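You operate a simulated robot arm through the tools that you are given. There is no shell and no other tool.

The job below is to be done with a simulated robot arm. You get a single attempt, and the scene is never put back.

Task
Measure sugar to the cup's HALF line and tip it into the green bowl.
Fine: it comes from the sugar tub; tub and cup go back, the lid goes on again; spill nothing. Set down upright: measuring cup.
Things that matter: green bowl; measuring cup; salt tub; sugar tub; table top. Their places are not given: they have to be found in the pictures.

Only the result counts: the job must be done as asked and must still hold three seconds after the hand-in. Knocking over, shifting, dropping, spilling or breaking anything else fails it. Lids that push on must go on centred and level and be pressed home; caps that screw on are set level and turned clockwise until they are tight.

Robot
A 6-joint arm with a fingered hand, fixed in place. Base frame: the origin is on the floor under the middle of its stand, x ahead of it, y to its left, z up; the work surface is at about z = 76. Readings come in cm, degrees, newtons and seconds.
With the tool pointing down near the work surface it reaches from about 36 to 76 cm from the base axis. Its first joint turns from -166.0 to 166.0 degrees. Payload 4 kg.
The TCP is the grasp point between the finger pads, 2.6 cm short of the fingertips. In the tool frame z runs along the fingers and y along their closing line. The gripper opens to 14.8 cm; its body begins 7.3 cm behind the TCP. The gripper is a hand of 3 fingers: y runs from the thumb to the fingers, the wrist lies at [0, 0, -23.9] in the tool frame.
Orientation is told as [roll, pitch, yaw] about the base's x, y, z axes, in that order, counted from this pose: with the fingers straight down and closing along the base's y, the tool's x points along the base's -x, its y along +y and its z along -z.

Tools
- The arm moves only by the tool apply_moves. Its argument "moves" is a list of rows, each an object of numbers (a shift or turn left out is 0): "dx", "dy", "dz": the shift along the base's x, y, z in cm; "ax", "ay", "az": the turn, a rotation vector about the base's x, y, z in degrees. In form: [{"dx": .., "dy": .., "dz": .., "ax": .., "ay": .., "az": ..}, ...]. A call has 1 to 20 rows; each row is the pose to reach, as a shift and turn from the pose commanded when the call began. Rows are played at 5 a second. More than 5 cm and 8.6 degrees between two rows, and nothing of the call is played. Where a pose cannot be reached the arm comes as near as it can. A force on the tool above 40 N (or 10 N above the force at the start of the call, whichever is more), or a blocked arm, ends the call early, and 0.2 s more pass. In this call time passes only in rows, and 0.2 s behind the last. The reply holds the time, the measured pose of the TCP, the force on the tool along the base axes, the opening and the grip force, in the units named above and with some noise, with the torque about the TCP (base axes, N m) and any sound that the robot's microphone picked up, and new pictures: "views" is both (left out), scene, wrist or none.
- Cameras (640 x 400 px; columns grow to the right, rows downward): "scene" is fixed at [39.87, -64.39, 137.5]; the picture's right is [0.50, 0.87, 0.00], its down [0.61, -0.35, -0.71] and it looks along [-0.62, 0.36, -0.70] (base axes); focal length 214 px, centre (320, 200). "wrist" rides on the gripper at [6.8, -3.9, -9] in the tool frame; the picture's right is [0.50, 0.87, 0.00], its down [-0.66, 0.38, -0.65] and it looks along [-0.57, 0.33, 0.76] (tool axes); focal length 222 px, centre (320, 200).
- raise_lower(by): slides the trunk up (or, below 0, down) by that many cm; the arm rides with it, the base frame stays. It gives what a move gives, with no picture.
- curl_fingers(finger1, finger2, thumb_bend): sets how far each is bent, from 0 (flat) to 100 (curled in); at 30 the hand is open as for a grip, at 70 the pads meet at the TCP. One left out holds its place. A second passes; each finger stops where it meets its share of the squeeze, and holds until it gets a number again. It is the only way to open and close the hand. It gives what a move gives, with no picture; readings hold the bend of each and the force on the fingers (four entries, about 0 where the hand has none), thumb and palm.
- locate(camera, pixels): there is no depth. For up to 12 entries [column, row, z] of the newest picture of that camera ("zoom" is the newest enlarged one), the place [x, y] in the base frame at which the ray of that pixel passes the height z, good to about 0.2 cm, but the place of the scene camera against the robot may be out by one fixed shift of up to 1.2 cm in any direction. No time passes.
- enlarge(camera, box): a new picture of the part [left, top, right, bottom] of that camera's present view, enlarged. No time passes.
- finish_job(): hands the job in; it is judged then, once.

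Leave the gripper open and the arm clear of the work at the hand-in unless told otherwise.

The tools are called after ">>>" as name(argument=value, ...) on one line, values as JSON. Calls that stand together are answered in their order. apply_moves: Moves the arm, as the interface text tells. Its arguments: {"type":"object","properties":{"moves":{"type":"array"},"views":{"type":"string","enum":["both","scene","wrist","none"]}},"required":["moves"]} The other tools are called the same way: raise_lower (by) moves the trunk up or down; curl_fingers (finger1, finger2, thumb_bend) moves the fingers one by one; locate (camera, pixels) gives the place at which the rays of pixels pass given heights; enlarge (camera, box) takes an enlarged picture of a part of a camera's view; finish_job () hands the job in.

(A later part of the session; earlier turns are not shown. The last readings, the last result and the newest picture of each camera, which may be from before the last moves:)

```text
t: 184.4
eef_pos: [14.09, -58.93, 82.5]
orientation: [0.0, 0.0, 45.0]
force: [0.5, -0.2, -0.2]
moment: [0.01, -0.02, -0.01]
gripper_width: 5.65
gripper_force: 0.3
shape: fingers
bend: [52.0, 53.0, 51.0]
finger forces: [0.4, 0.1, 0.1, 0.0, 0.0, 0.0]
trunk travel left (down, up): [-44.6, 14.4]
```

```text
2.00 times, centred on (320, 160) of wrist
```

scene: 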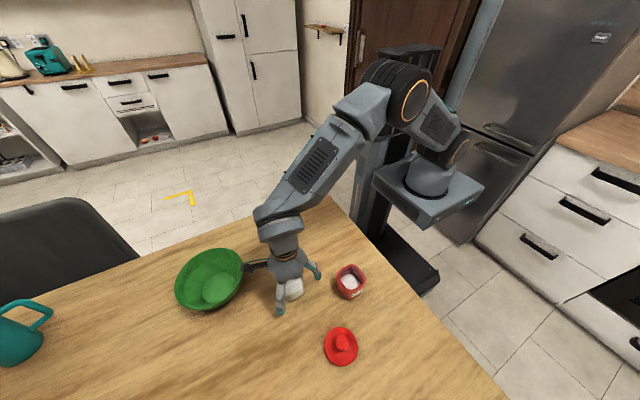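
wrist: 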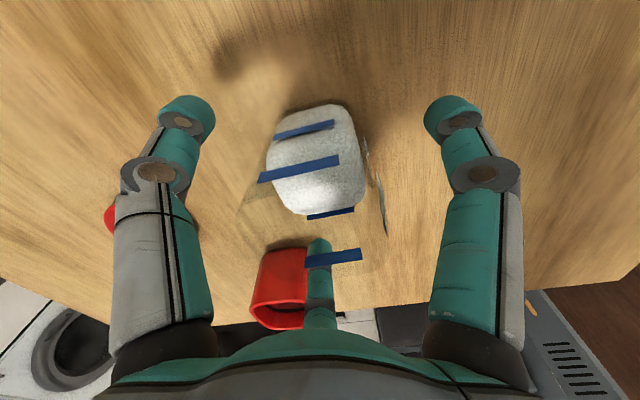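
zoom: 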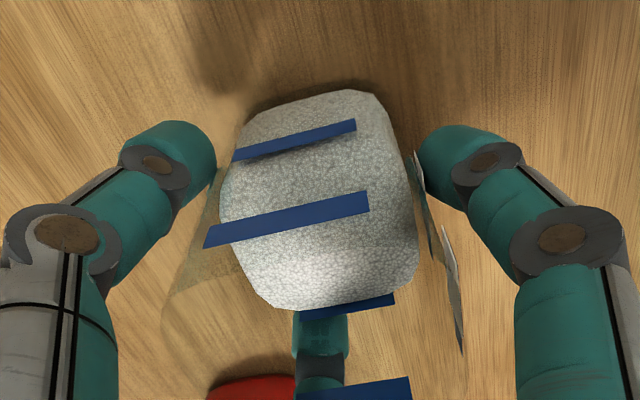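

Finger 1 is just touching. I'll close on in balanced steps for the grip.

>>> curl_fingers(finger1=54.5, finger2=55, thumb_bend=54)

>>> curl_fingers(finger1=58, finger2=58.5, thumb_bend=58)

>>> curl_fingers(finger1=62, finger2=62, thumb_bend=62)

>>> enlarge(camera="wrist", box=[160, 60, 480, 260])

```text
t: 185.4
eef_pos: [14.18, -58.86, 82.45]
orientation: [0.0, 0.0, 45.0]
force: [0.5, -0.7, 0.2]
moment: [-0.02, -0.02, 0.01]
gripper_width: 5.43
gripper_force: 1.9
shape: fingers
bend: [53.0, 54.0, 53.0]
finger forces: [1.1, 1.2, 0.1, 0.0, 1.9, 0.0]
trunk travel left (down, up): [-44.6, 14.4]
```

```text
t: 186.4
eef_pos: [14.08, -58.93, 82.43]
orientation: [0.0, 0.0, 45.0]
force: [0.8, -0.8, -0.7]
moment: [0.01, -0.03, -0.01]
gripper_width: 5.28
gripper_force: 5.8
shape: fingers
bend: [53.0, 54.0, 54.0]
finger forces: [3.4, 3.4, 0.0, 0.1, 4.9, 0.0]
trunk travel left (down, up): [-44.6, 14.4]
```

```text
t: 187.4
eef_pos: [14.16, -58.91, 82.4]
orientation: [0.0, 0.0, 44.9]
force: [0.0, 0.3, 0.0]
moment: [-0.04, -0.05, -0.02]
gripper_width: 5.18
gripper_force: 12.6
shape: fingers
bend: [53.0, 54.0, 56.0]
finger forces: [7.6, 6.9, 0.0, 0.0, 9.8, 0.1]
trunk travel left (down, up): [-44.6, 14.4]
```

```text
2.00 times, centred on (320, 160) of wrist
```

zoom: 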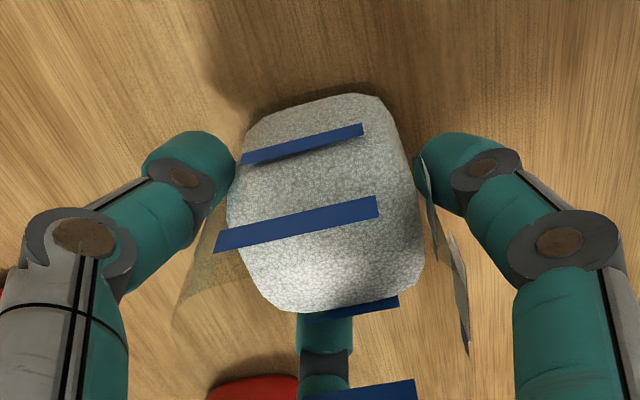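

The grip is 7.6/6.9/9.8 N. I'll add a little more and lift slowly to check.

>>> curl_fingers(finger1=64, finger2=64.5, thumb_bend=64)

>>> apply_moves(moves=[{"dz": 0.3}, {"dz": 0.7}, {"dz": 1.3}, {"dz": 2.0}])

>>> enlarge(camera="scene", box=[240, 220, 350, 320])

>>> enlarge(camera="wrist", box=[160, 60, 480, 260])

```text
t: 188.4
eef_pos: [14.12, -58.87, 82.4]
orientation: [0.0, 0.0, 45.0]
force: [-0.2, 0.6, -0.5]
moment: [0.01, -0.01, 0.0]
gripper_width: 5.15
gripper_force: 15.0
shape: fingers
bend: [53.0, 54.0, 57.0]
finger forces: [9.6, 8.8, 0.1, 0.0, 11.7, 0.1]
trunk travel left (down, up): [-44.6, 14.4]
```

```text
t: 189.4
eef_pos: [14.22, -59.01, 84.52]
orientation: [-0.1, 0.0, 45.0]
force: [1.1, -0.2, -1.5]
moment: [0.0, 0.04, 0.0]
gripper_width: 5.19
gripper_force: 15.2
shape: fingers
bend: [53.0, 54.0, 57.0]
finger forces: [9.4, 8.6, 0.1, 0.0, 11.7, 0.0]
trunk travel left (down, up): [-44.6, 14.4]
```

scene: 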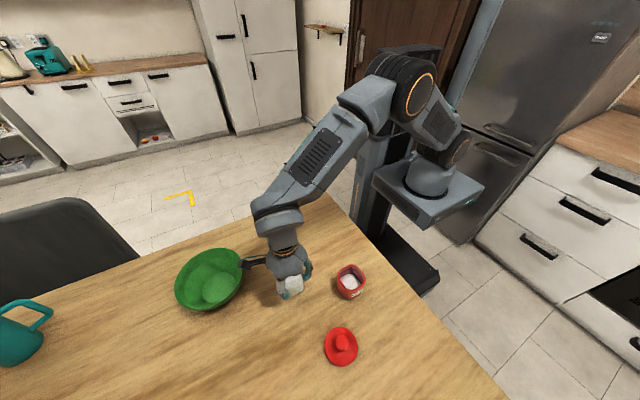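
wrist: 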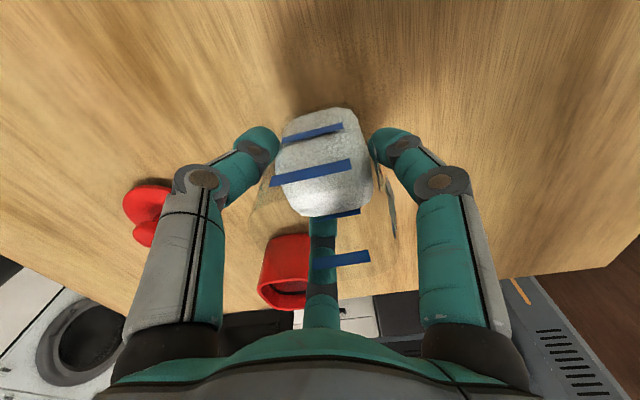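

```text
4.00 times, centred on (295, 270) of scene
```

zoom: 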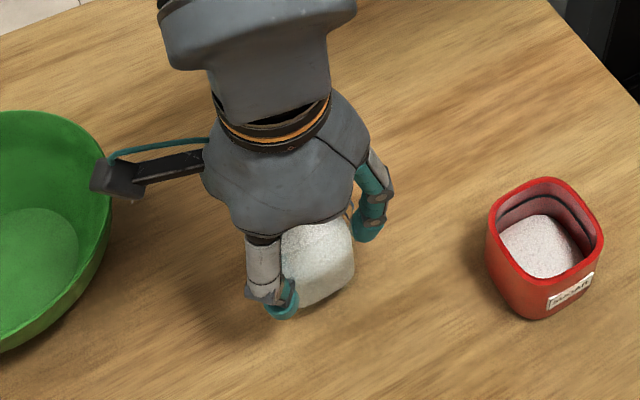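

```text
2.00 times, centred on (320, 160) of wrist
```

zoom: 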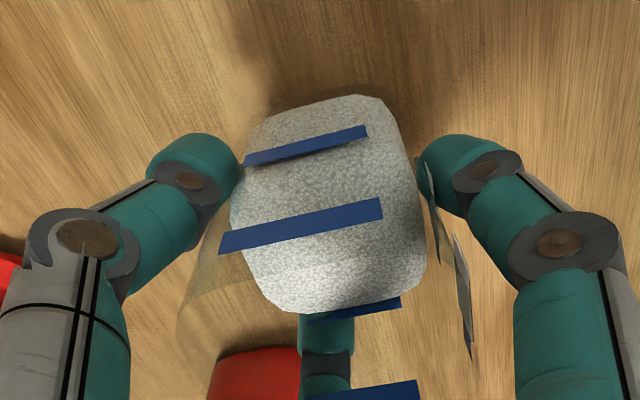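

The cup is held securely. Now I'll raise it to z≈96 and move toward (10,-62), keeping it upright.

>>> apply_moves(moves=[{"dz": 0.5}, {"dz": 1.5}, {"dz": 3}, {"dz": 4.8, "dx": -0.2, "dy": -0.2}, {"dz": 6.6, "dx": -0.6, "dy": -0.5}, {"dz": 8.4, "dx": -1.2, "dy": -0.9}, {"dz": 9.8, "dx": -1.9, "dy": -1.5}, {"dz": 10.8, "dx": -2.7, "dy": -2}, {"dz": 11.3, "dx": -3.4, "dy": -2.6}, {"dz": 11.5, "dx": -3.9, "dy": -3}, {"dz": 11.5, "dx": -4.1, "dy": -3.1}], views="none")

>>> apply_moves(moves=[{"ax": -1.4, "ay": -1.4, "dx": -0.1, "dy": -0.4}, {"ax": -4.2, "ay": -4.2, "dx": -0.3, "dy": -1.5}, {"ax": -7.8, "ay": -7.8, "dx": -0.6, "dy": -3.2, "dz": -0.2}, {"ax": -12, "ay": -12, "dx": -1, "dy": -5.2, "dz": -0.4}, {"ax": -16.3, "ay": -16.3, "dx": -1.4, "dy": -7.2, "dz": -0.7}, {"ax": -20.5, "ay": -20.5, "dx": -1.8, "dy": -9.2, "dz": -1}, {"ax": -24.7, "ay": -24.7, "dx": -2.2, "dy": -11.2, "dz": -1.3}, {"ax": -28.3, "ay": -28.3, "dx": -2.6, "dy": -13.2, "dz": -1.6}, {"ax": -31.1, "ay": -31.1, "dx": -3, "dy": -15, "dz": -1.8}, {"ax": -33.2, "ay": -33.2, "dx": -3.3, "dy": -16.5, "dz": -2}, {"ax": -34.6, "ay": -34.6, "dx": -3.5, "dy": -17.5, "dz": -2}, {"ax": -35.4, "ay": -35.4, "dx": -3.57, "dy": -18, "dz": -2}])

>>> enlarge(camera="scene", box=[130, 200, 290, 320])

```text
t: 191.8
eef_pos: [10.12, -62.0, 95.96]
orientation: [-0.1, 0.0, 45.0]
force: [-0.5, -0.4, -0.7]
moment: [0.0, -0.07, -0.03]
gripper_width: 5.16
gripper_force: 14.4
shape: fingers
bend: [53.0, 54.0, 57.0]
finger forces: [9.4, 8.6, 0.0, 0.1, 11.6, 0.0]
trunk travel left (down, up): [-44.6, 14.4]
```

```text
t: 194.4
eef_pos: [6.48, -80.07, 94.09]
orientation: [-50.1, 0.0, 44.9]
force: [-0.1, -0.2, -1.3]
moment: [0.01, -0.02, 0.0]
gripper_width: 5.12
gripper_force: 14.6
shape: fingers
bend: [53.0, 54.0, 57.0]
finger forces: [9.5, 9.0, 0.1, 0.1, 11.3, 0.0]
trunk travel left (down, up): [-44.6, 14.4]
```

scene: 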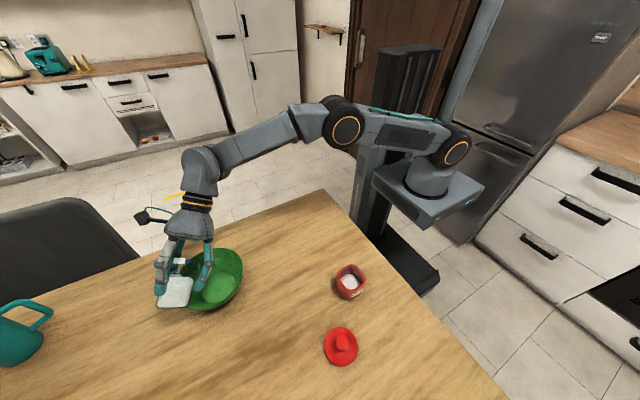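
wrist: 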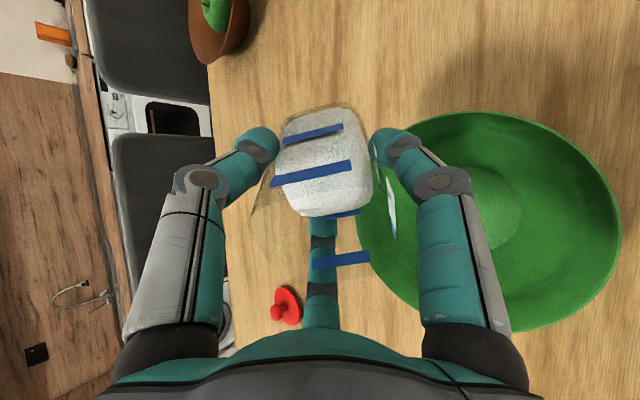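

```text
3.33 times, centred on (210, 260) of scene
```

zoom: 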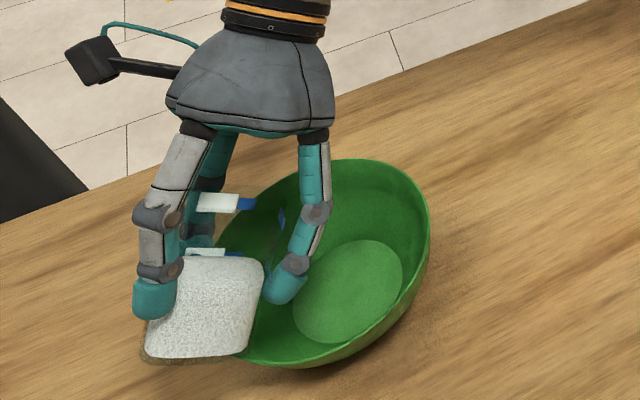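

The cup is over the bowl, its lip above the bowl's base circle, tilted 50° with no flow yet. I'll continue tilting slowly to 77°.

>>> apply_moves(moves=[{"ax": -2.8, "ay": -2.8, "dx": -0.08, "dy": 0.05, "dz": 0.1}, {"ax": -5.7, "ay": -5.7, "dx": -0.16, "dy": 0.11, "dz": 0.2}, {"ax": -8.5, "ay": -8.5, "dx": -0.23, "dy": 0.17, "dz": 0.3}, {"ax": -11.3, "ay": -11.3, "dx": -0.31, "dy": 0.24, "dz": 0.45}, {"ax": -14.1, "ay": -14.1, "dx": -0.44, "dy": 0.38, "dz": 0.7}, {"ax": -17, "ay": -17, "dx": -0.58, "dy": 0.55, "dz": 0.95}, {"ax": -19.1, "ay": -19.1, "dx": -0.7, "dy": 0.68, "dz": 1.15}])

>>> enlarge(camera="scene", box=[130, 200, 290, 320])

```text
t: 196.0
eef_pos: [5.96, -79.55, 95.14]
orientation: [-77.0, 0.0, 44.9]
force: [1.6, 0.6, -0.8]
moment: [-0.01, 0.04, -0.03]
gripper_width: 5.15
gripper_force: 14.9
shape: fingers
bend: [53.0, 54.0, 57.0]
finger forces: [9.5, 9.2, 0.0, 0.1, 11.1, 0.0]
trunk travel left (down, up): [-44.6, 14.4]
```

scene: 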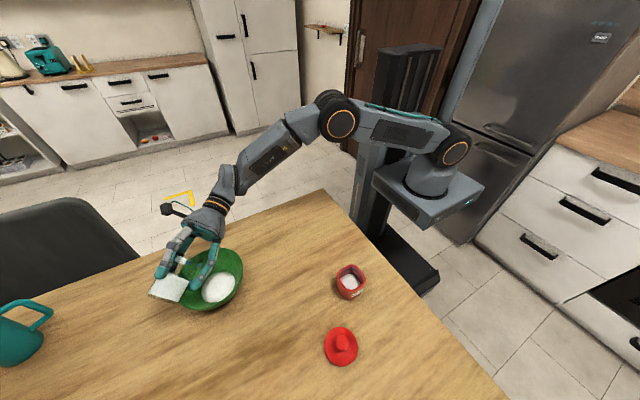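
wrist: 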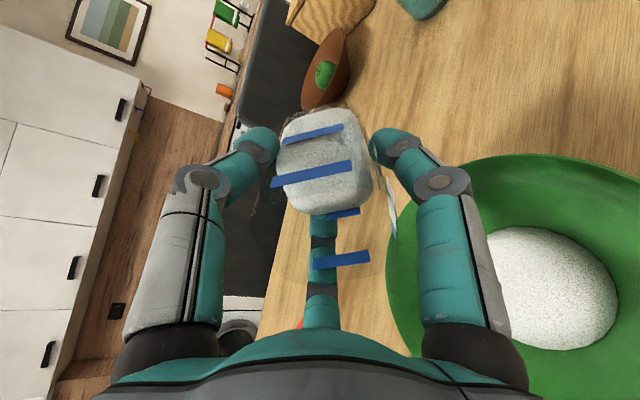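

```text
3.33 times, centred on (210, 260) of scene
```

zoom: 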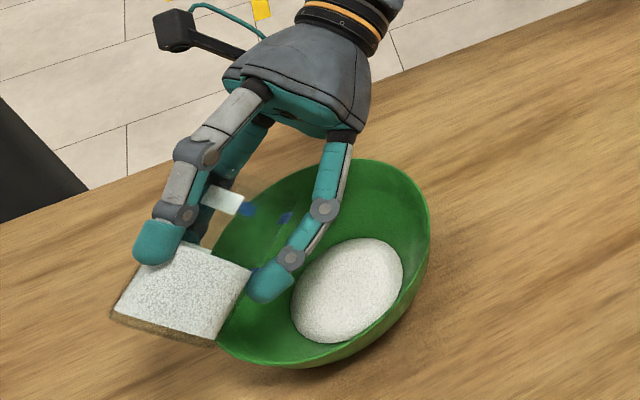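

Sugar is pouring cleanly into the bowl. I'll keep tilting in small steps to about 101°.

>>> apply_moves(moves=[{"ax": -1.4, "ay": -1.4, "dx": -0.08, "dy": 0.07, "dz": 0.18}, {"ax": -2.83, "ay": -2.83, "dx": -0.16, "dy": 0.13, "dz": 0.35}, {"ax": -4.25, "ay": -4.25, "dx": -0.25, "dy": 0.22, "dz": 0.45}, {"ax": -5.66, "ay": -5.66, "dx": -0.35, "dy": 0.32, "dz": 0.55}, {"ax": -7.1, "ay": -7.1, "dx": -0.44, "dy": 0.41, "dz": 0.68}, {"ax": -8.5, "ay": -8.5, "dx": -0.53, "dy": 0.5, "dz": 0.8}, {"ax": -9.9, "ay": -9.9, "dx": -0.63, "dy": 0.6, "dz": 0.88}, {"ax": -11.3, "ay": -11.3, "dx": -0.73, "dy": 0.7, "dz": 0.95}, {"ax": -12.7, "ay": -12.7, "dx": -0.83, "dy": 0.8, "dz": 1.05}, {"ax": -14.1, "ay": -14.1, "dx": -0.94, "dy": 0.91, "dz": 1.15}, {"ax": -15.6, "ay": -15.6, "dx": -1.05, "dy": 1.01, "dz": 1.25}, {"ax": -17, "ay": -17, "dx": -1.15, "dy": 1.12, "dz": 1.35}])

>>> enlarge(camera="scene", box=[130, 200, 290, 320])

```text
t: 198.6
eef_pos: [4.7, -78.25, 96.39]
orientation: [-101.2, 0.0, 44.9]
force: [-0.6, -0.4, -0.4]
moment: [0.0, 0.0, -0.01]
gripper_width: 5.14
gripper_force: 15.2
shape: fingers
bend: [53.0, 54.0, 57.0]
finger forces: [9.3, 9.1, 0.1, 0.0, 11.6, 0.0]
trunk travel left (down, up): [-44.6, 14.4]
```

scene: 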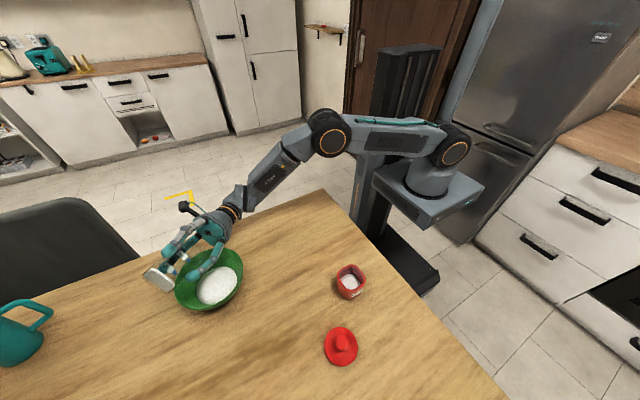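
wrist: 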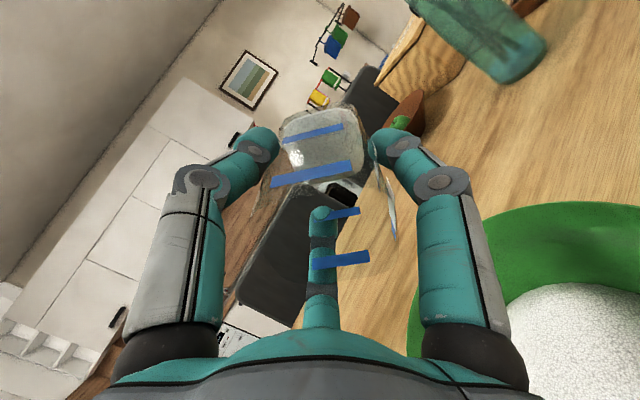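

```text
3.33 times, centred on (210, 260) of scene
```

zoom: 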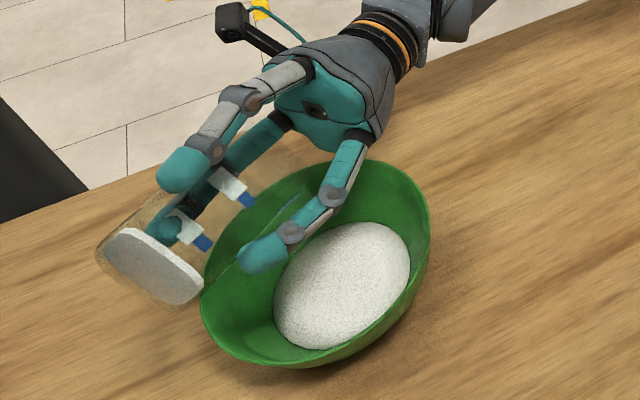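

Most is poured; only a thin layer remains at the cup's base. The elbow is still well bent up. I'll continue to about 113°.

>>> apply_moves(moves=[{"ax": -1.4, "ay": -1.4, "dx": -0.11, "dy": 0.1, "dz": 0.05}, {"ax": -2.83, "ay": -2.83, "dx": -0.23, "dy": 0.2, "dz": 0.1}, {"ax": -4.25, "ay": -4.25, "dx": -0.34, "dy": 0.33, "dz": 0.15}, {"ax": -5.66, "ay": -5.66, "dx": -0.46, "dy": 0.46, "dz": 0.2}, {"ax": -7.1, "ay": -7.1, "dx": -0.58, "dy": 0.58, "dz": 0.25}, {"ax": -8.5, "ay": -8.5, "dx": -0.7, "dy": 0.7, "dz": 0.3}, {"ax": -8.5, "ay": -8.5, "dx": -0.7, "dy": 0.7, "dz": 0.3}])

>>> enlarge(camera="scene", box=[130, 200, 290, 320])

>>> enlarge(camera="wrist", box=[220, 80, 420, 240])

```text
t: 200.2
eef_pos: [4.25, -77.53, 96.81]
orientation: [-113.3, 0.0, 45.0]
force: [-0.6, 0.5, -0.6]
moment: [0.03, 0.03, 0.03]
gripper_width: 5.16
gripper_force: 15.1
shape: fingers
bend: [53.0, 54.0, 57.0]
finger forces: [9.4, 9.1, 0.1, 0.0, 11.7, 0.0]
trunk travel left (down, up): [-44.6, 14.4]
```

scene: 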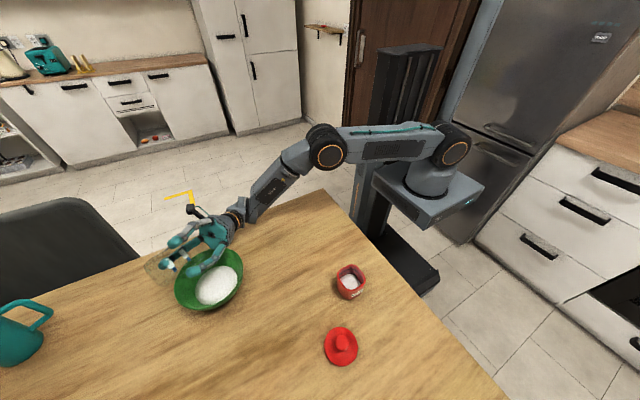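
wrist: 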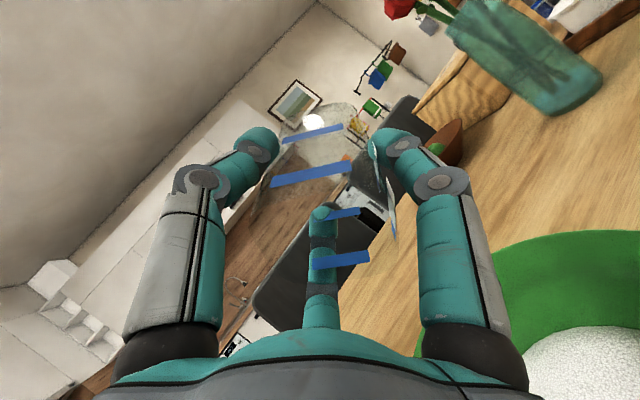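

```text
3.33 times, centred on (210, 260) of scene
```

zoom: 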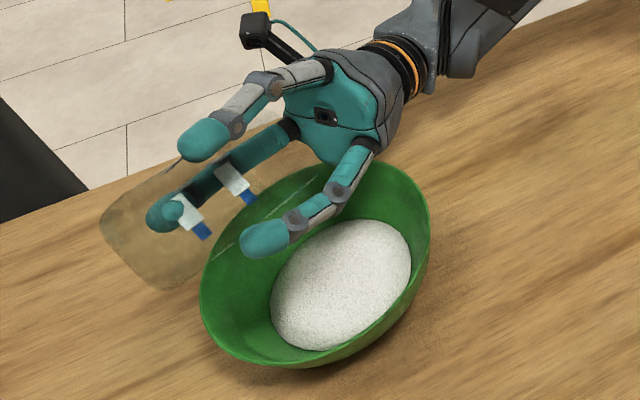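

```text
2.50 times, centred on (320, 160) of wrist
```

zoom: 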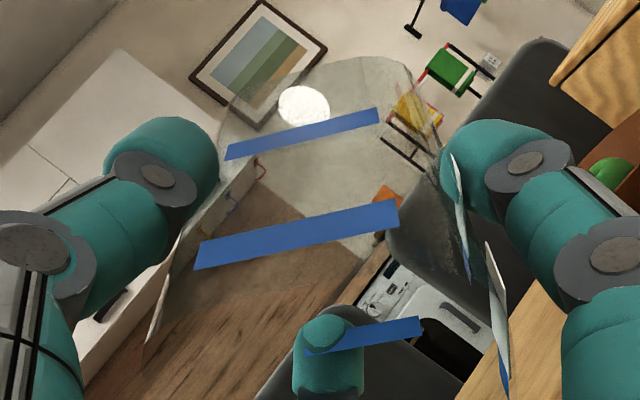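

The cup looks empty, but there's a small white disc at wrist px (312,122) that might be a last bit of sugar. I'll tilt a little more, to 120°, and look again.

>>> apply_moves(moves=[{"ax": -1.4, "ay": -1.4, "dx": -0.12, "dy": 0.12, "dz": 0.02}, {"ax": -2.83, "ay": -2.83, "dx": -0.24, "dy": 0.24, "dz": 0.05}, {"ax": -4.25, "ay": -4.25, "dx": -0.35, "dy": 0.35, "dz": 0.08}, {"ax": -4.95, "ay": -4.95, "dx": -0.4, "dy": 0.4, "dz": 0.1}, {"ax": -4.95, "ay": -4.95, "dx": -0.4, "dy": 0.4, "dz": 0.1}, {"ax": -4.95, "ay": -4.95, "dx": -0.4, "dy": 0.4, "dz": 0.1}])

>>> enlarge(camera="wrist", box=[220, 80, 420, 240])

>>> enlarge(camera="scene", box=[140, 220, 260, 320])

```text
t: 201.6
eef_pos: [3.68, -77.15, 96.74]
orientation: [-120.3, 0.1, 45.0]
force: [0.1, 0.4, -0.9]
moment: [0.01, 0.03, 0.02]
gripper_width: 5.17
gripper_force: 14.5
shape: fingers
bend: [53.0, 54.0, 57.0]
finger forces: [9.3, 8.9, 0.0, 0.0, 11.7, 0.1]
trunk travel left (down, up): [-44.6, 14.4]
```

scene: 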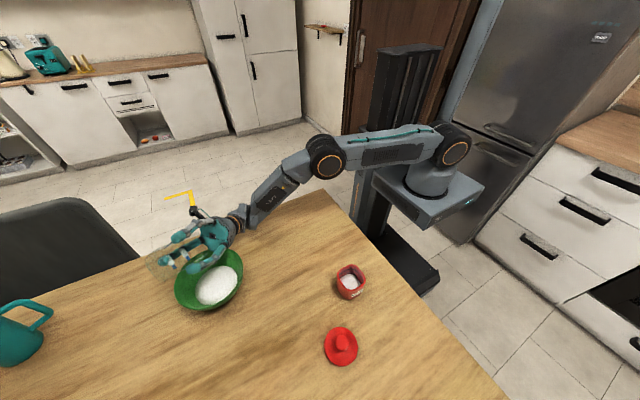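
wrist: 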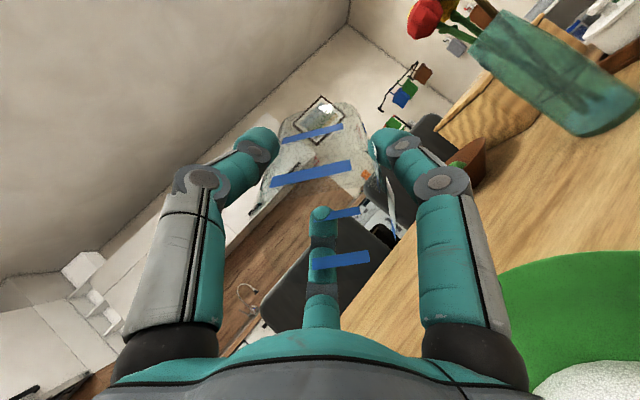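

```text
2.50 times, centred on (320, 160) of wrist
```

zoom: 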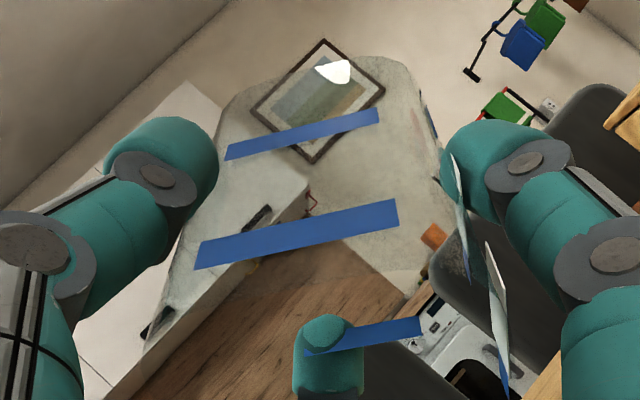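

```text
4.00 times, centred on (200, 270) of scene
```

zoom: 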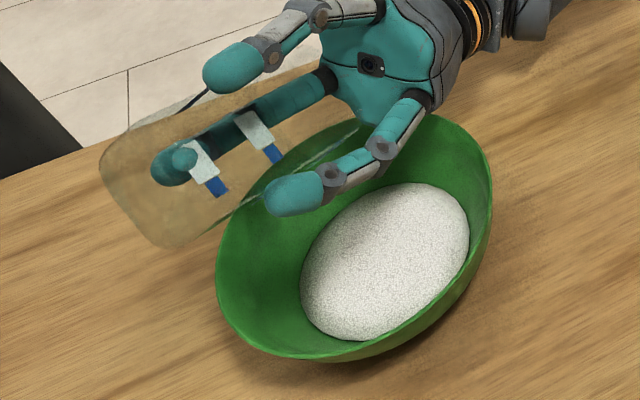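

The white spot moved with the lamp reflection, so the cup is empty and all the sugar is in the bowl. Now I'll rotate back upright while drawing inward to (10,-62), staying well within reach.

>>> apply_moves(moves=[{"ax": 4.25, "ay": 4.25, "dx": 0.2, "dy": 0.4}, {"ax": 8.5, "ay": 8.5, "dx": 0.5, "dy": 1.1}, {"ax": 12.8, "ay": 12.8, "dx": 0.8, "dy": 1.9}, {"ax": 17, "ay": 17, "dx": 1.15, "dy": 2.7}, {"ax": 21.3, "ay": 21.3, "dx": 1.5, "dy": 3.5}, {"ax": 25.5, "ay": 25.5, "dx": 1.85, "dy": 4.3}, {"ax": 29.8, "ay": 29.8, "dx": 2.2, "dy": 5.1}, {"ax": 34, "ay": 34, "dx": 2.55, "dy": 5.9}, {"ax": 38.3, "ay": 38.3, "dx": 2.9, "dy": 6.7}, {"ax": 42.5, "ay": 42.5, "dx": 3.25, "dy": 7.5}, {"ax": 46.8, "ay": 46.8, "dx": 3.6, "dy": 8.3}, {"ax": 51, "ay": 51, "dx": 3.95, "dy": 9.1}, {"ax": 55.3, "ay": 55.3, "dx": 4.3, "dy": 9.9}, {"ax": 59.5, "ay": 59.5, "dx": 4.65, "dy": 10.7}, {"ax": 63.8, "ay": 63.8, "dx": 5, "dy": 11.5}, {"ax": 68, "ay": 68, "dx": 5.35, "dy": 12.3}, {"ax": 72.3, "ay": 72.3, "dx": 5.7, "dy": 13.1}, {"ax": 76.5, "ay": 76.5, "dx": 6.05, "dy": 13.9}, {"ax": 80.8, "ay": 80.8, "dx": 6.3, "dy": 14.6}, {"ax": 85, "ay": 85, "dx": 6.5, "dy": 15.1}])

```text
t: 205.8
eef_pos: [10.11, -62.11, 96.8]
orientation: [0.1, 0.0, 44.9]
force: [-0.5, 0.1, -0.2]
moment: [-0.01, -0.02, 0.0]
gripper_width: 5.09
gripper_force: 14.8
shape: fingers
bend: [53.0, 54.0, 57.0]
finger forces: [9.1, 8.8, 0.0, 0.0, 11.9, 0.0]
trunk travel left (down, up): [-44.6, 14.4]
```

scene: 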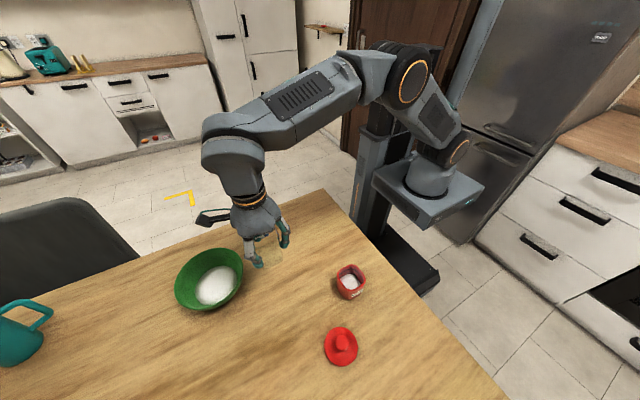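
wrist: 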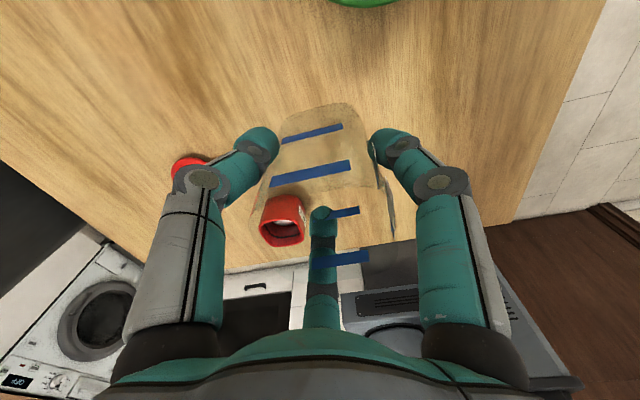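

Upright again, with the cup unchanged in the hand. I'll carry it back over its original spot and lower it.

>>> apply_moves(moves=[{"dx": 0.5, "dy": 0.35}, {"dx": 1.6, "dy": 1.1}, {"dx": 2.9, "dy": 2.0}, {"dx": 3.9, "dy": 2.7}, {"dx": 4.3, "dy": 3.0, "dz": -0.5}, {"dx": 4.35, "dy": 3.05, "dz": -2}, {"dx": 4.35, "dy": 3.05, "dz": -4.5}, {"dx": 4.35, "dy": 3.05, "dz": -7}, {"dx": 4.35, "dy": 3.05, "dz": -9.5}, {"dx": 4.35, "dy": 3.05, "dz": -11.8}, {"dx": 4.35, "dy": 3.05, "dz": -13.3}])

>>> enlarge(camera="scene", box=[240, 220, 350, 320])

```text
t: 208.2
eef_pos: [14.77, -59.14, 83.59]
orientation: [0.1, 0.0, 45.1]
force: [0.3, 0.4, -0.8]
moment: [-0.03, -0.03, -0.04]
gripper_width: 5.09
gripper_force: 14.7
shape: fingers
bend: [53.0, 54.0, 57.0]
finger forces: [9.2, 8.7, 0.0, 0.1, 11.8, 0.0]
trunk travel left (down, up): [-44.6, 14.4]
```

scene: 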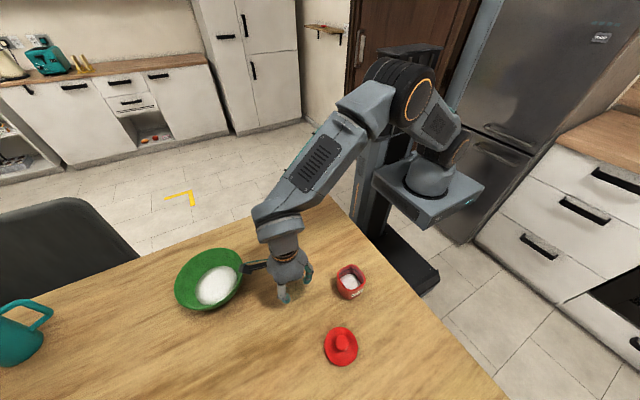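
wrist: 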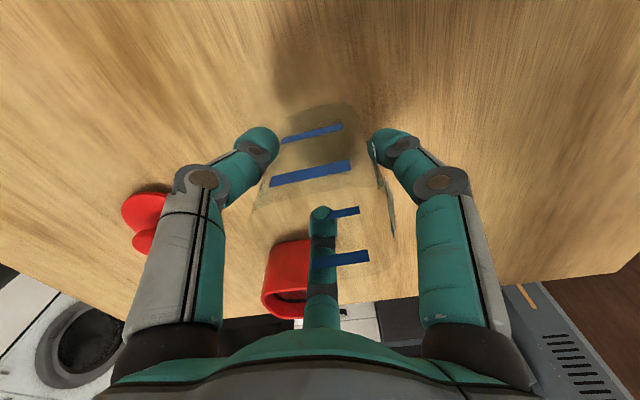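

```text
4.00 times, centred on (295, 270) of scene
```

zoom: 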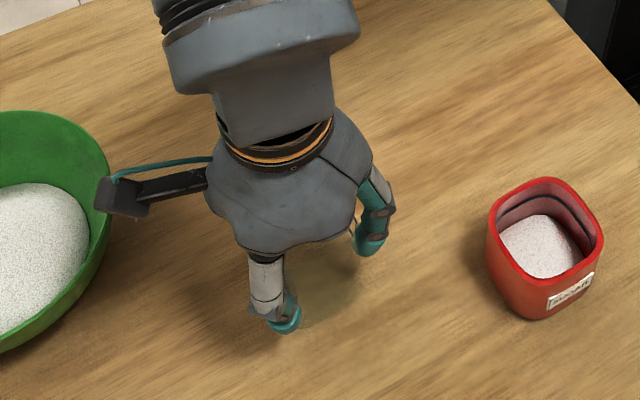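

The reading says x is about 0.3 beyond the target. I'll shift -0.25 in x and lower in small steps to contact.

>>> apply_moves(moves=[{"dx": -0.25, "dy": 0.1, "dz": -0.3}, {"dx": -0.25, "dy": 0.1, "dz": -0.6}], views="none")

>>> apply_moves(moves=[{"dz": -0.15}, {"dz": -0.3}], views="none")

>>> apply_moves(moves=[{"dz": -0.12}, {"dz": -0.24}], views="none")

```text
t: 208.8
eef_pos: [14.37, -58.98, 83.02]
orientation: [0.0, 0.0, 45.0]
force: [0.1, -0.1, -1.2]
moment: [-0.01, -0.02, 0.02]
gripper_width: 5.13
gripper_force: 15.2
shape: fingers
bend: [53.0, 54.0, 57.0]
finger forces: [9.3, 8.7, 0.0, 0.0, 11.9, 0.0]
trunk travel left (down, up): [-44.6, 14.4]
```

```text
t: 209.4
eef_pos: [14.36, -58.94, 82.68]
orientation: [0.0, 0.1, 44.9]
force: [1.6, -0.8, -0.8]
moment: [0.01, 0.01, 0.01]
gripper_width: 5.12
gripper_force: 14.7
shape: fingers
bend: [53.0, 54.0, 57.0]
finger forces: [9.2, 8.7, 0.1, 0.0, 11.9, 0.0]
trunk travel left (down, up): [-44.6, 14.4]
```

```text
t: 210.0
eef_pos: [14.15, -58.92, 82.45]
orientation: [-0.1, 0.1, 45.0]
force: [0.1, 0.7, 6.6]
moment: [0.0, 0.01, 0.01]
gripper_width: 5.1
gripper_force: 15.6
shape: fingers
bend: [53.0, 54.0, 57.0]
finger forces: [9.3, 9.0, 0.1, 0.0, 12.0, 0.0]
trunk travel left (down, up): [-44.6, 14.4]
```

Contact at z≈82.45 (6.6 N up), the same height as before. I'll open the fingers gently and rise.

>>> curl_fingers(finger1=55, finger2=56, thumb_bend=57)

>>> curl_fingers(finger1=48, finger2=48, thumb_bend=48)

>>> curl_fingers(finger1=35, finger2=35, thumb_bend=35)

>>> apply_moves(moves=[{"dz": 2}, {"dz": 5}, {"dz": 9}, {"dz": 13}, {"dz": 15}])

>>> enlarge(camera="wrist", box=[240, 20, 400, 170])

>>> enlarge(camera="scene", box=[260, 240, 388, 320])

```text
t: 211.0
eef_pos: [14.31, -58.92, 82.47]
orientation: [0.0, 0.1, 45.0]
force: [-0.3, 0.2, 5.4]
moment: [0.02, 0.02, -0.02]
gripper_width: 5.29
gripper_force: 4.8
shape: fingers
bend: [52.0, 53.0, 54.0]
finger forces: [2.6, 2.9, 0.1, 0.1, 3.8, 0.0]
trunk travel left (down, up): [-44.6, 14.4]
```

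```text
t: 212.0
eef_pos: [14.33, -59.01, 82.4]
orientation: [0.0, 0.0, 45.1]
force: [-0.1, 0.3, 0.6]
moment: [-0.03, 0.01, 0.02]
gripper_width: 6.83
gripper_force: 0.0
shape: fingers
bend: [48.0, 48.0, 48.0]
finger forces: [0.0, 0.1, 0.0, 0.0, 0.1, 0.0]
trunk travel left (down, up): [-44.6, 14.4]
```

```text
t: 213.0
eef_pos: [14.28, -58.87, 82.39]
orientation: [0.0, 0.0, 45.1]
force: [-0.4, 0.5, -0.1]
moment: [0.01, 0.01, 0.04]
gripper_width: 11.06
gripper_force: 0.1
shape: fingers
bend: [35.0, 35.0, 35.0]
finger forces: [0.0, 0.0, 0.1, 0.0, 0.0, 0.1]
trunk travel left (down, up): [-44.6, 14.4]
```

```text
t: 214.2
eef_pos: [14.23, -59.01, 97.46]
orientation: [0.1, 0.0, 45.1]
force: [-0.1, 0.6, -0.8]
moment: [-0.03, -0.01, -0.02]
gripper_width: 11.1
gripper_force: 0.1
shape: fingers
bend: [35.0, 35.0, 35.0]
finger forces: [0.0, 0.0, 0.0, 0.0, 0.0, 0.0]
trunk travel left (down, up): [-44.6, 14.4]
```

scene: 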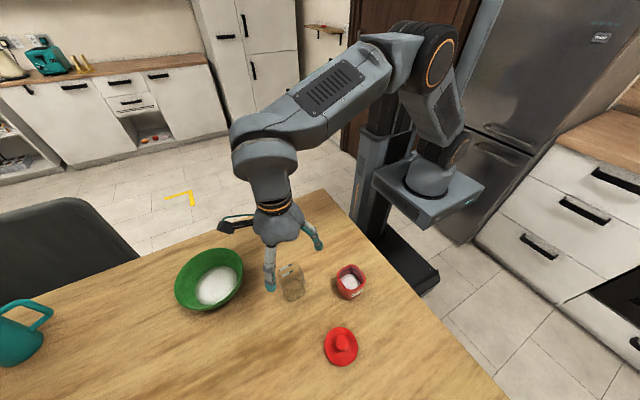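
wrist: 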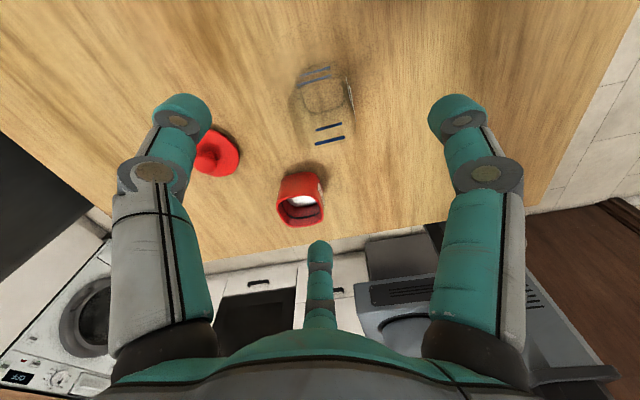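

```text
2.67 times, centred on (320, 95) of wrist
```

zoom: 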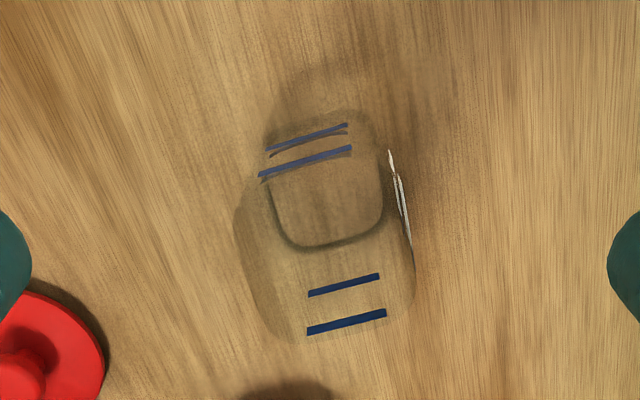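

```text
5.00 times, centred on (324, 280) of scene
```

zoom: 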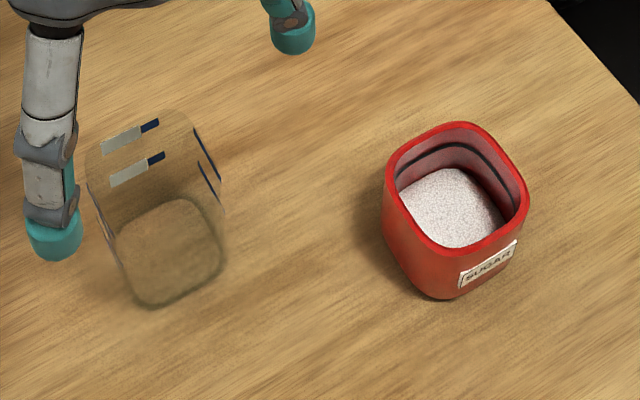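

The cup is back upright and empty at its place. Now for the lid: I'll move above it near (32.1,-55) with yaw 25 and check its centring.

>>> apply_moves(moves=[{"dx": 2, "dy": 0.4, "az": -2}, {"dx": 5, "dy": 1.1, "az": -6}, {"dx": 8.5, "dy": 1.9, "az": -10}, {"dx": 12, "dy": 2.7, "az": -14}, {"dx": 15.5, "dy": 3.5, "az": -18}, {"dx": 17.9, "dy": 4, "az": -20}], views="wrist")

>>> enlarge(camera="wrist", box=[256, 30, 384, 150])

```text
t: 215.6
eef_pos: [32.13, -55.07, 97.44]
orientation: [-0.1, 0.0, 24.8]
force: [-0.5, -0.3, -0.6]
moment: [-0.03, 0.0, 0.02]
gripper_width: 11.1
gripper_force: 0.2
shape: fingers
bend: [35.0, 35.0, 35.0]
finger forces: [0.0, 0.0, 0.0, 0.0, 0.0, 0.0]
trunk travel left (down, up): [-44.6, 14.4]
```

wrist: 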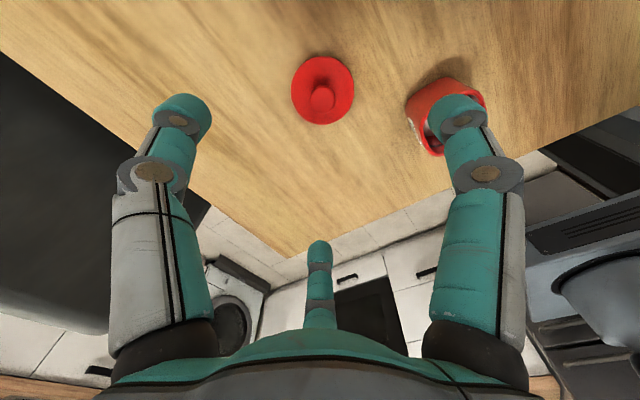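

```text
3.33 times, centred on (320, 90) of wrist
```

zoom: 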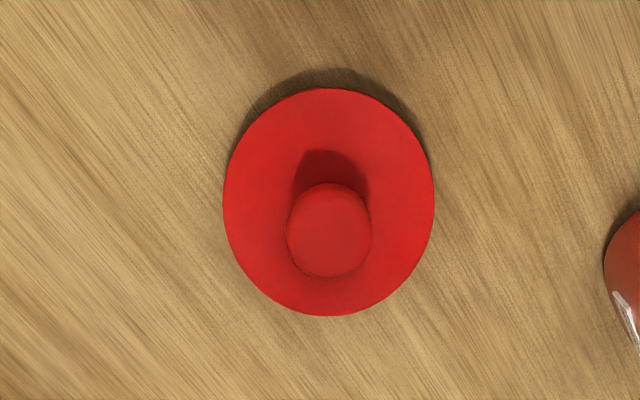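

The lid and knob are where I left them. I'll descend toward the knob and check centring closer.

>>> apply_moves(moves=[{"dz": -4}, {"dz": -8}, {"dz": -11}, {"dz": -13.5}], views="wrist")

>>> enlarge(camera="wrist", box=[240, 80, 400, 230])

```text
t: 216.6
eef_pos: [32.12, -55.1, 84.13]
orientation: [0.0, 0.0, 25.0]
force: [0.5, 0.0, 0.9]
moment: [0.01, -0.01, -0.02]
gripper_width: 11.09
gripper_force: 0.0
shape: fingers
bend: [35.0, 35.0, 35.0]
finger forces: [0.0, 0.0, 0.1, 0.1, 0.0, 0.1]
trunk travel left (down, up): [-44.6, 14.4]
```

wrist: 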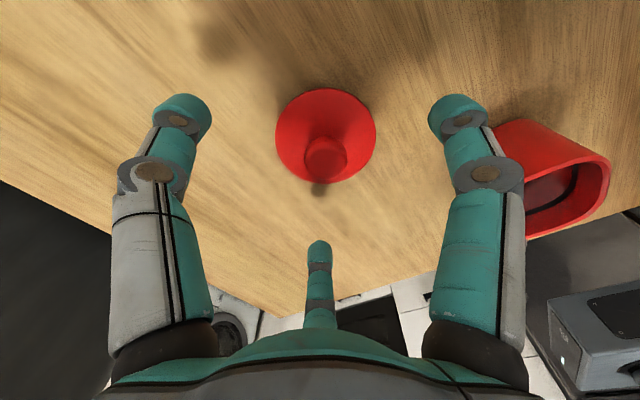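

```text
2.67 times, centred on (320, 155) of wrist
```

zoom: 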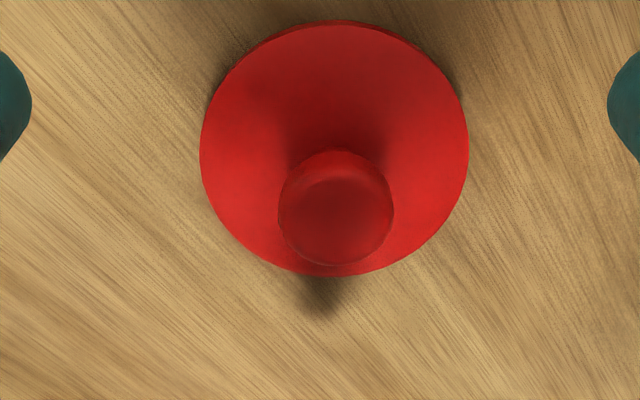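

The knob is at column ~325.6, about 0.4 cm to the side. I'll shift (-0.33,+0.23), lower to z≈81.4 and close around the knob.

>>> apply_moves(moves=[{"dx": -0.33, "dy": 0.23, "dz": -0.9}, {"dx": -0.33, "dy": 0.23, "dz": -1.8}, {"dx": -0.33, "dy": 0.23, "dz": -2.6}], views="none")

>>> curl_fingers(finger1=50, finger2=50, thumb_bend=50)

>>> curl_fingers(finger1=58, finger2=58, thumb_bend=58)

>>> enlarge(camera="wrist", box=[160, 80, 480, 280])

```text
t: 217.4
eef_pos: [31.88, -54.75, 81.44]
orientation: [0.1, 0.2, 24.9]
force: [-0.6, 0.1, 0.0]
moment: [0.0, 0.01, 0.0]
gripper_width: 11.08
gripper_force: 0.1
shape: fingers
bend: [35.0, 35.0, 35.0]
finger forces: [0.1, 0.1, 0.0, 0.0, 0.0, 0.0]
trunk travel left (down, up): [-44.6, 14.4]
```

```text
t: 218.4
eef_pos: [31.76, -54.83, 81.5]
orientation: [0.0, 0.0, 25.0]
force: [0.4, 0.7, 0.4]
moment: [0.0, -0.01, -0.02]
gripper_width: 6.28
gripper_force: 0.0
shape: fingers
bend: [50.0, 50.0, 50.0]
finger forces: [0.1, 0.1, 0.0, 0.0, 0.1, 0.0]
trunk travel left (down, up): [-44.6, 14.4]
```

```text
t: 219.4
eef_pos: [31.78, -54.76, 81.55]
orientation: [0.1, 0.0, 25.0]
force: [-0.1, -0.3, 0.0]
moment: [0.02, 0.01, -0.02]
gripper_width: 3.96
gripper_force: 0.1
shape: fingers
bend: [57.0, 57.0, 57.0]
finger forces: [0.0, 0.0, 0.0, 0.0, 0.0, 0.0]
trunk travel left (down, up): [-44.6, 14.4]
```

```text
2.00 times, centred on (320, 180) of wrist
```

zoom: 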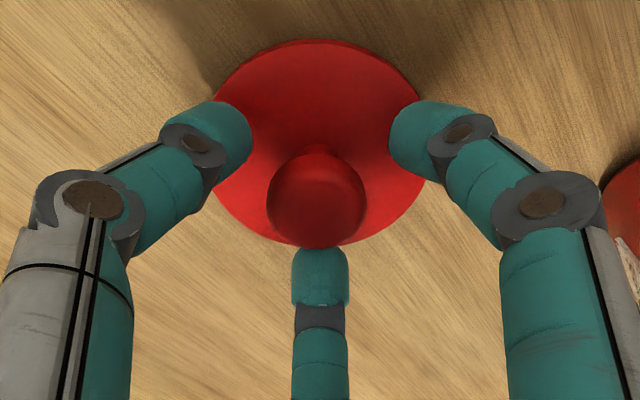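

Centred with no contact, the same relation as in the first pick. Closing to grip the knob.

>>> curl_fingers(finger1=64, finger2=64, thumb_bend=64)

>>> curl_fingers(finger1=70, finger2=70, thumb_bend=70)

>>> enlarge(camera="wrist", box=[160, 80, 480, 280])

```text
t: 220.4
eef_pos: [31.85, -54.86, 81.37]
orientation: [0.0, 0.0, 25.0]
force: [-0.1, 0.2, 0.4]
moment: [-0.01, 0.02, 0.03]
gripper_width: 2.11
gripper_force: 2.0
shape: fingers
bend: [63.0, 62.0, 63.0]
finger forces: [0.9, 1.8, 0.0, 0.1, 1.7, 0.1]
trunk travel left (down, up): [-44.6, 14.4]
```

```text
t: 221.4
eef_pos: [31.68, -54.7, 81.45]
orientation: [0.0, 0.0, 25.0]
force: [-0.1, 0.0, -0.2]
moment: [0.02, -0.04, -0.03]
gripper_width: 1.86
gripper_force: 10.3
shape: fingers
bend: [63.0, 62.0, 65.0]
finger forces: [5.9, 6.9, 0.0, 0.0, 7.9, 0.0]
trunk travel left (down, up): [-44.6, 14.4]
```

```text
2.00 times, centred on (320, 180) of wrist
```

zoom: 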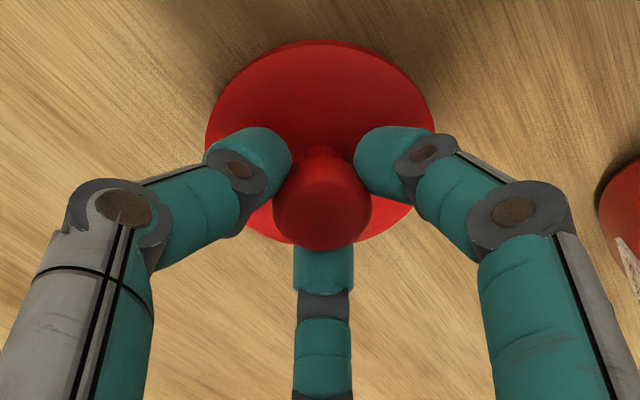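

The knob is gripped at 6–8 N. I'll lift the lid slowly and check it hangs level.

>>> apply_moves(moves=[{"dz": 0.4}, {"dz": 1}, {"dz": 2.5}, {"dz": 5}, {"dz": 8}, {"dz": 11}])

>>> enlarge(camera="wrist", box=[160, 80, 480, 280])

>>> enlarge(camera="scene", box=[290, 230, 400, 340])

```text
t: 222.8
eef_pos: [31.57, -54.75, 92.35]
orientation: [0.1, 0.1, 25.0]
force: [0.5, 0.5, 0.4]
moment: [-0.02, 0.02, -0.01]
gripper_width: 1.85
gripper_force: 9.9
shape: fingers
bend: [63.0, 62.0, 65.0]
finger forces: [5.9, 7.1, 0.0, 0.1, 7.8, 0.0]
trunk travel left (down, up): [-44.6, 14.4]
```

scene: 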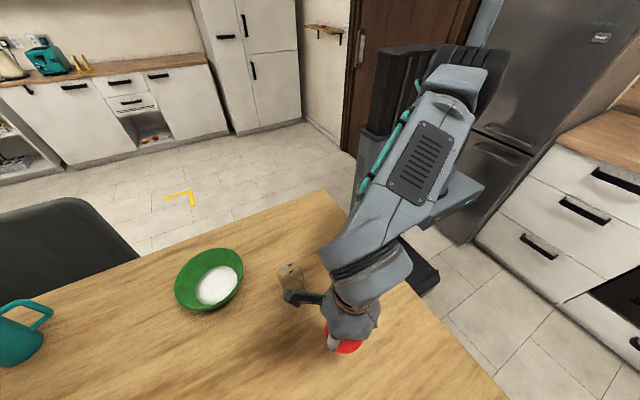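
wrist: 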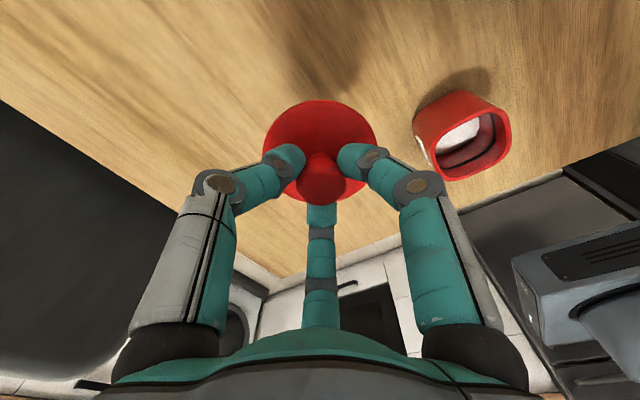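

```text
2.00 times, centred on (320, 180) of wrist
```

zoom: 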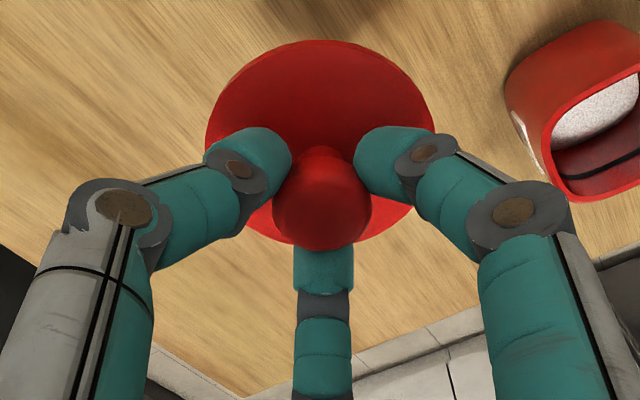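

```text
3.64 times, centred on (345, 285) of scene
```

zoom: 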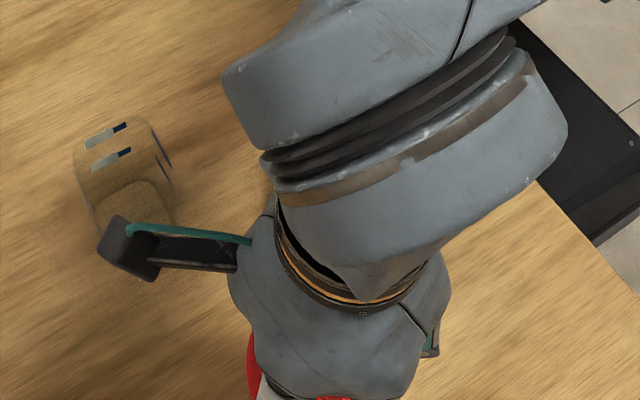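

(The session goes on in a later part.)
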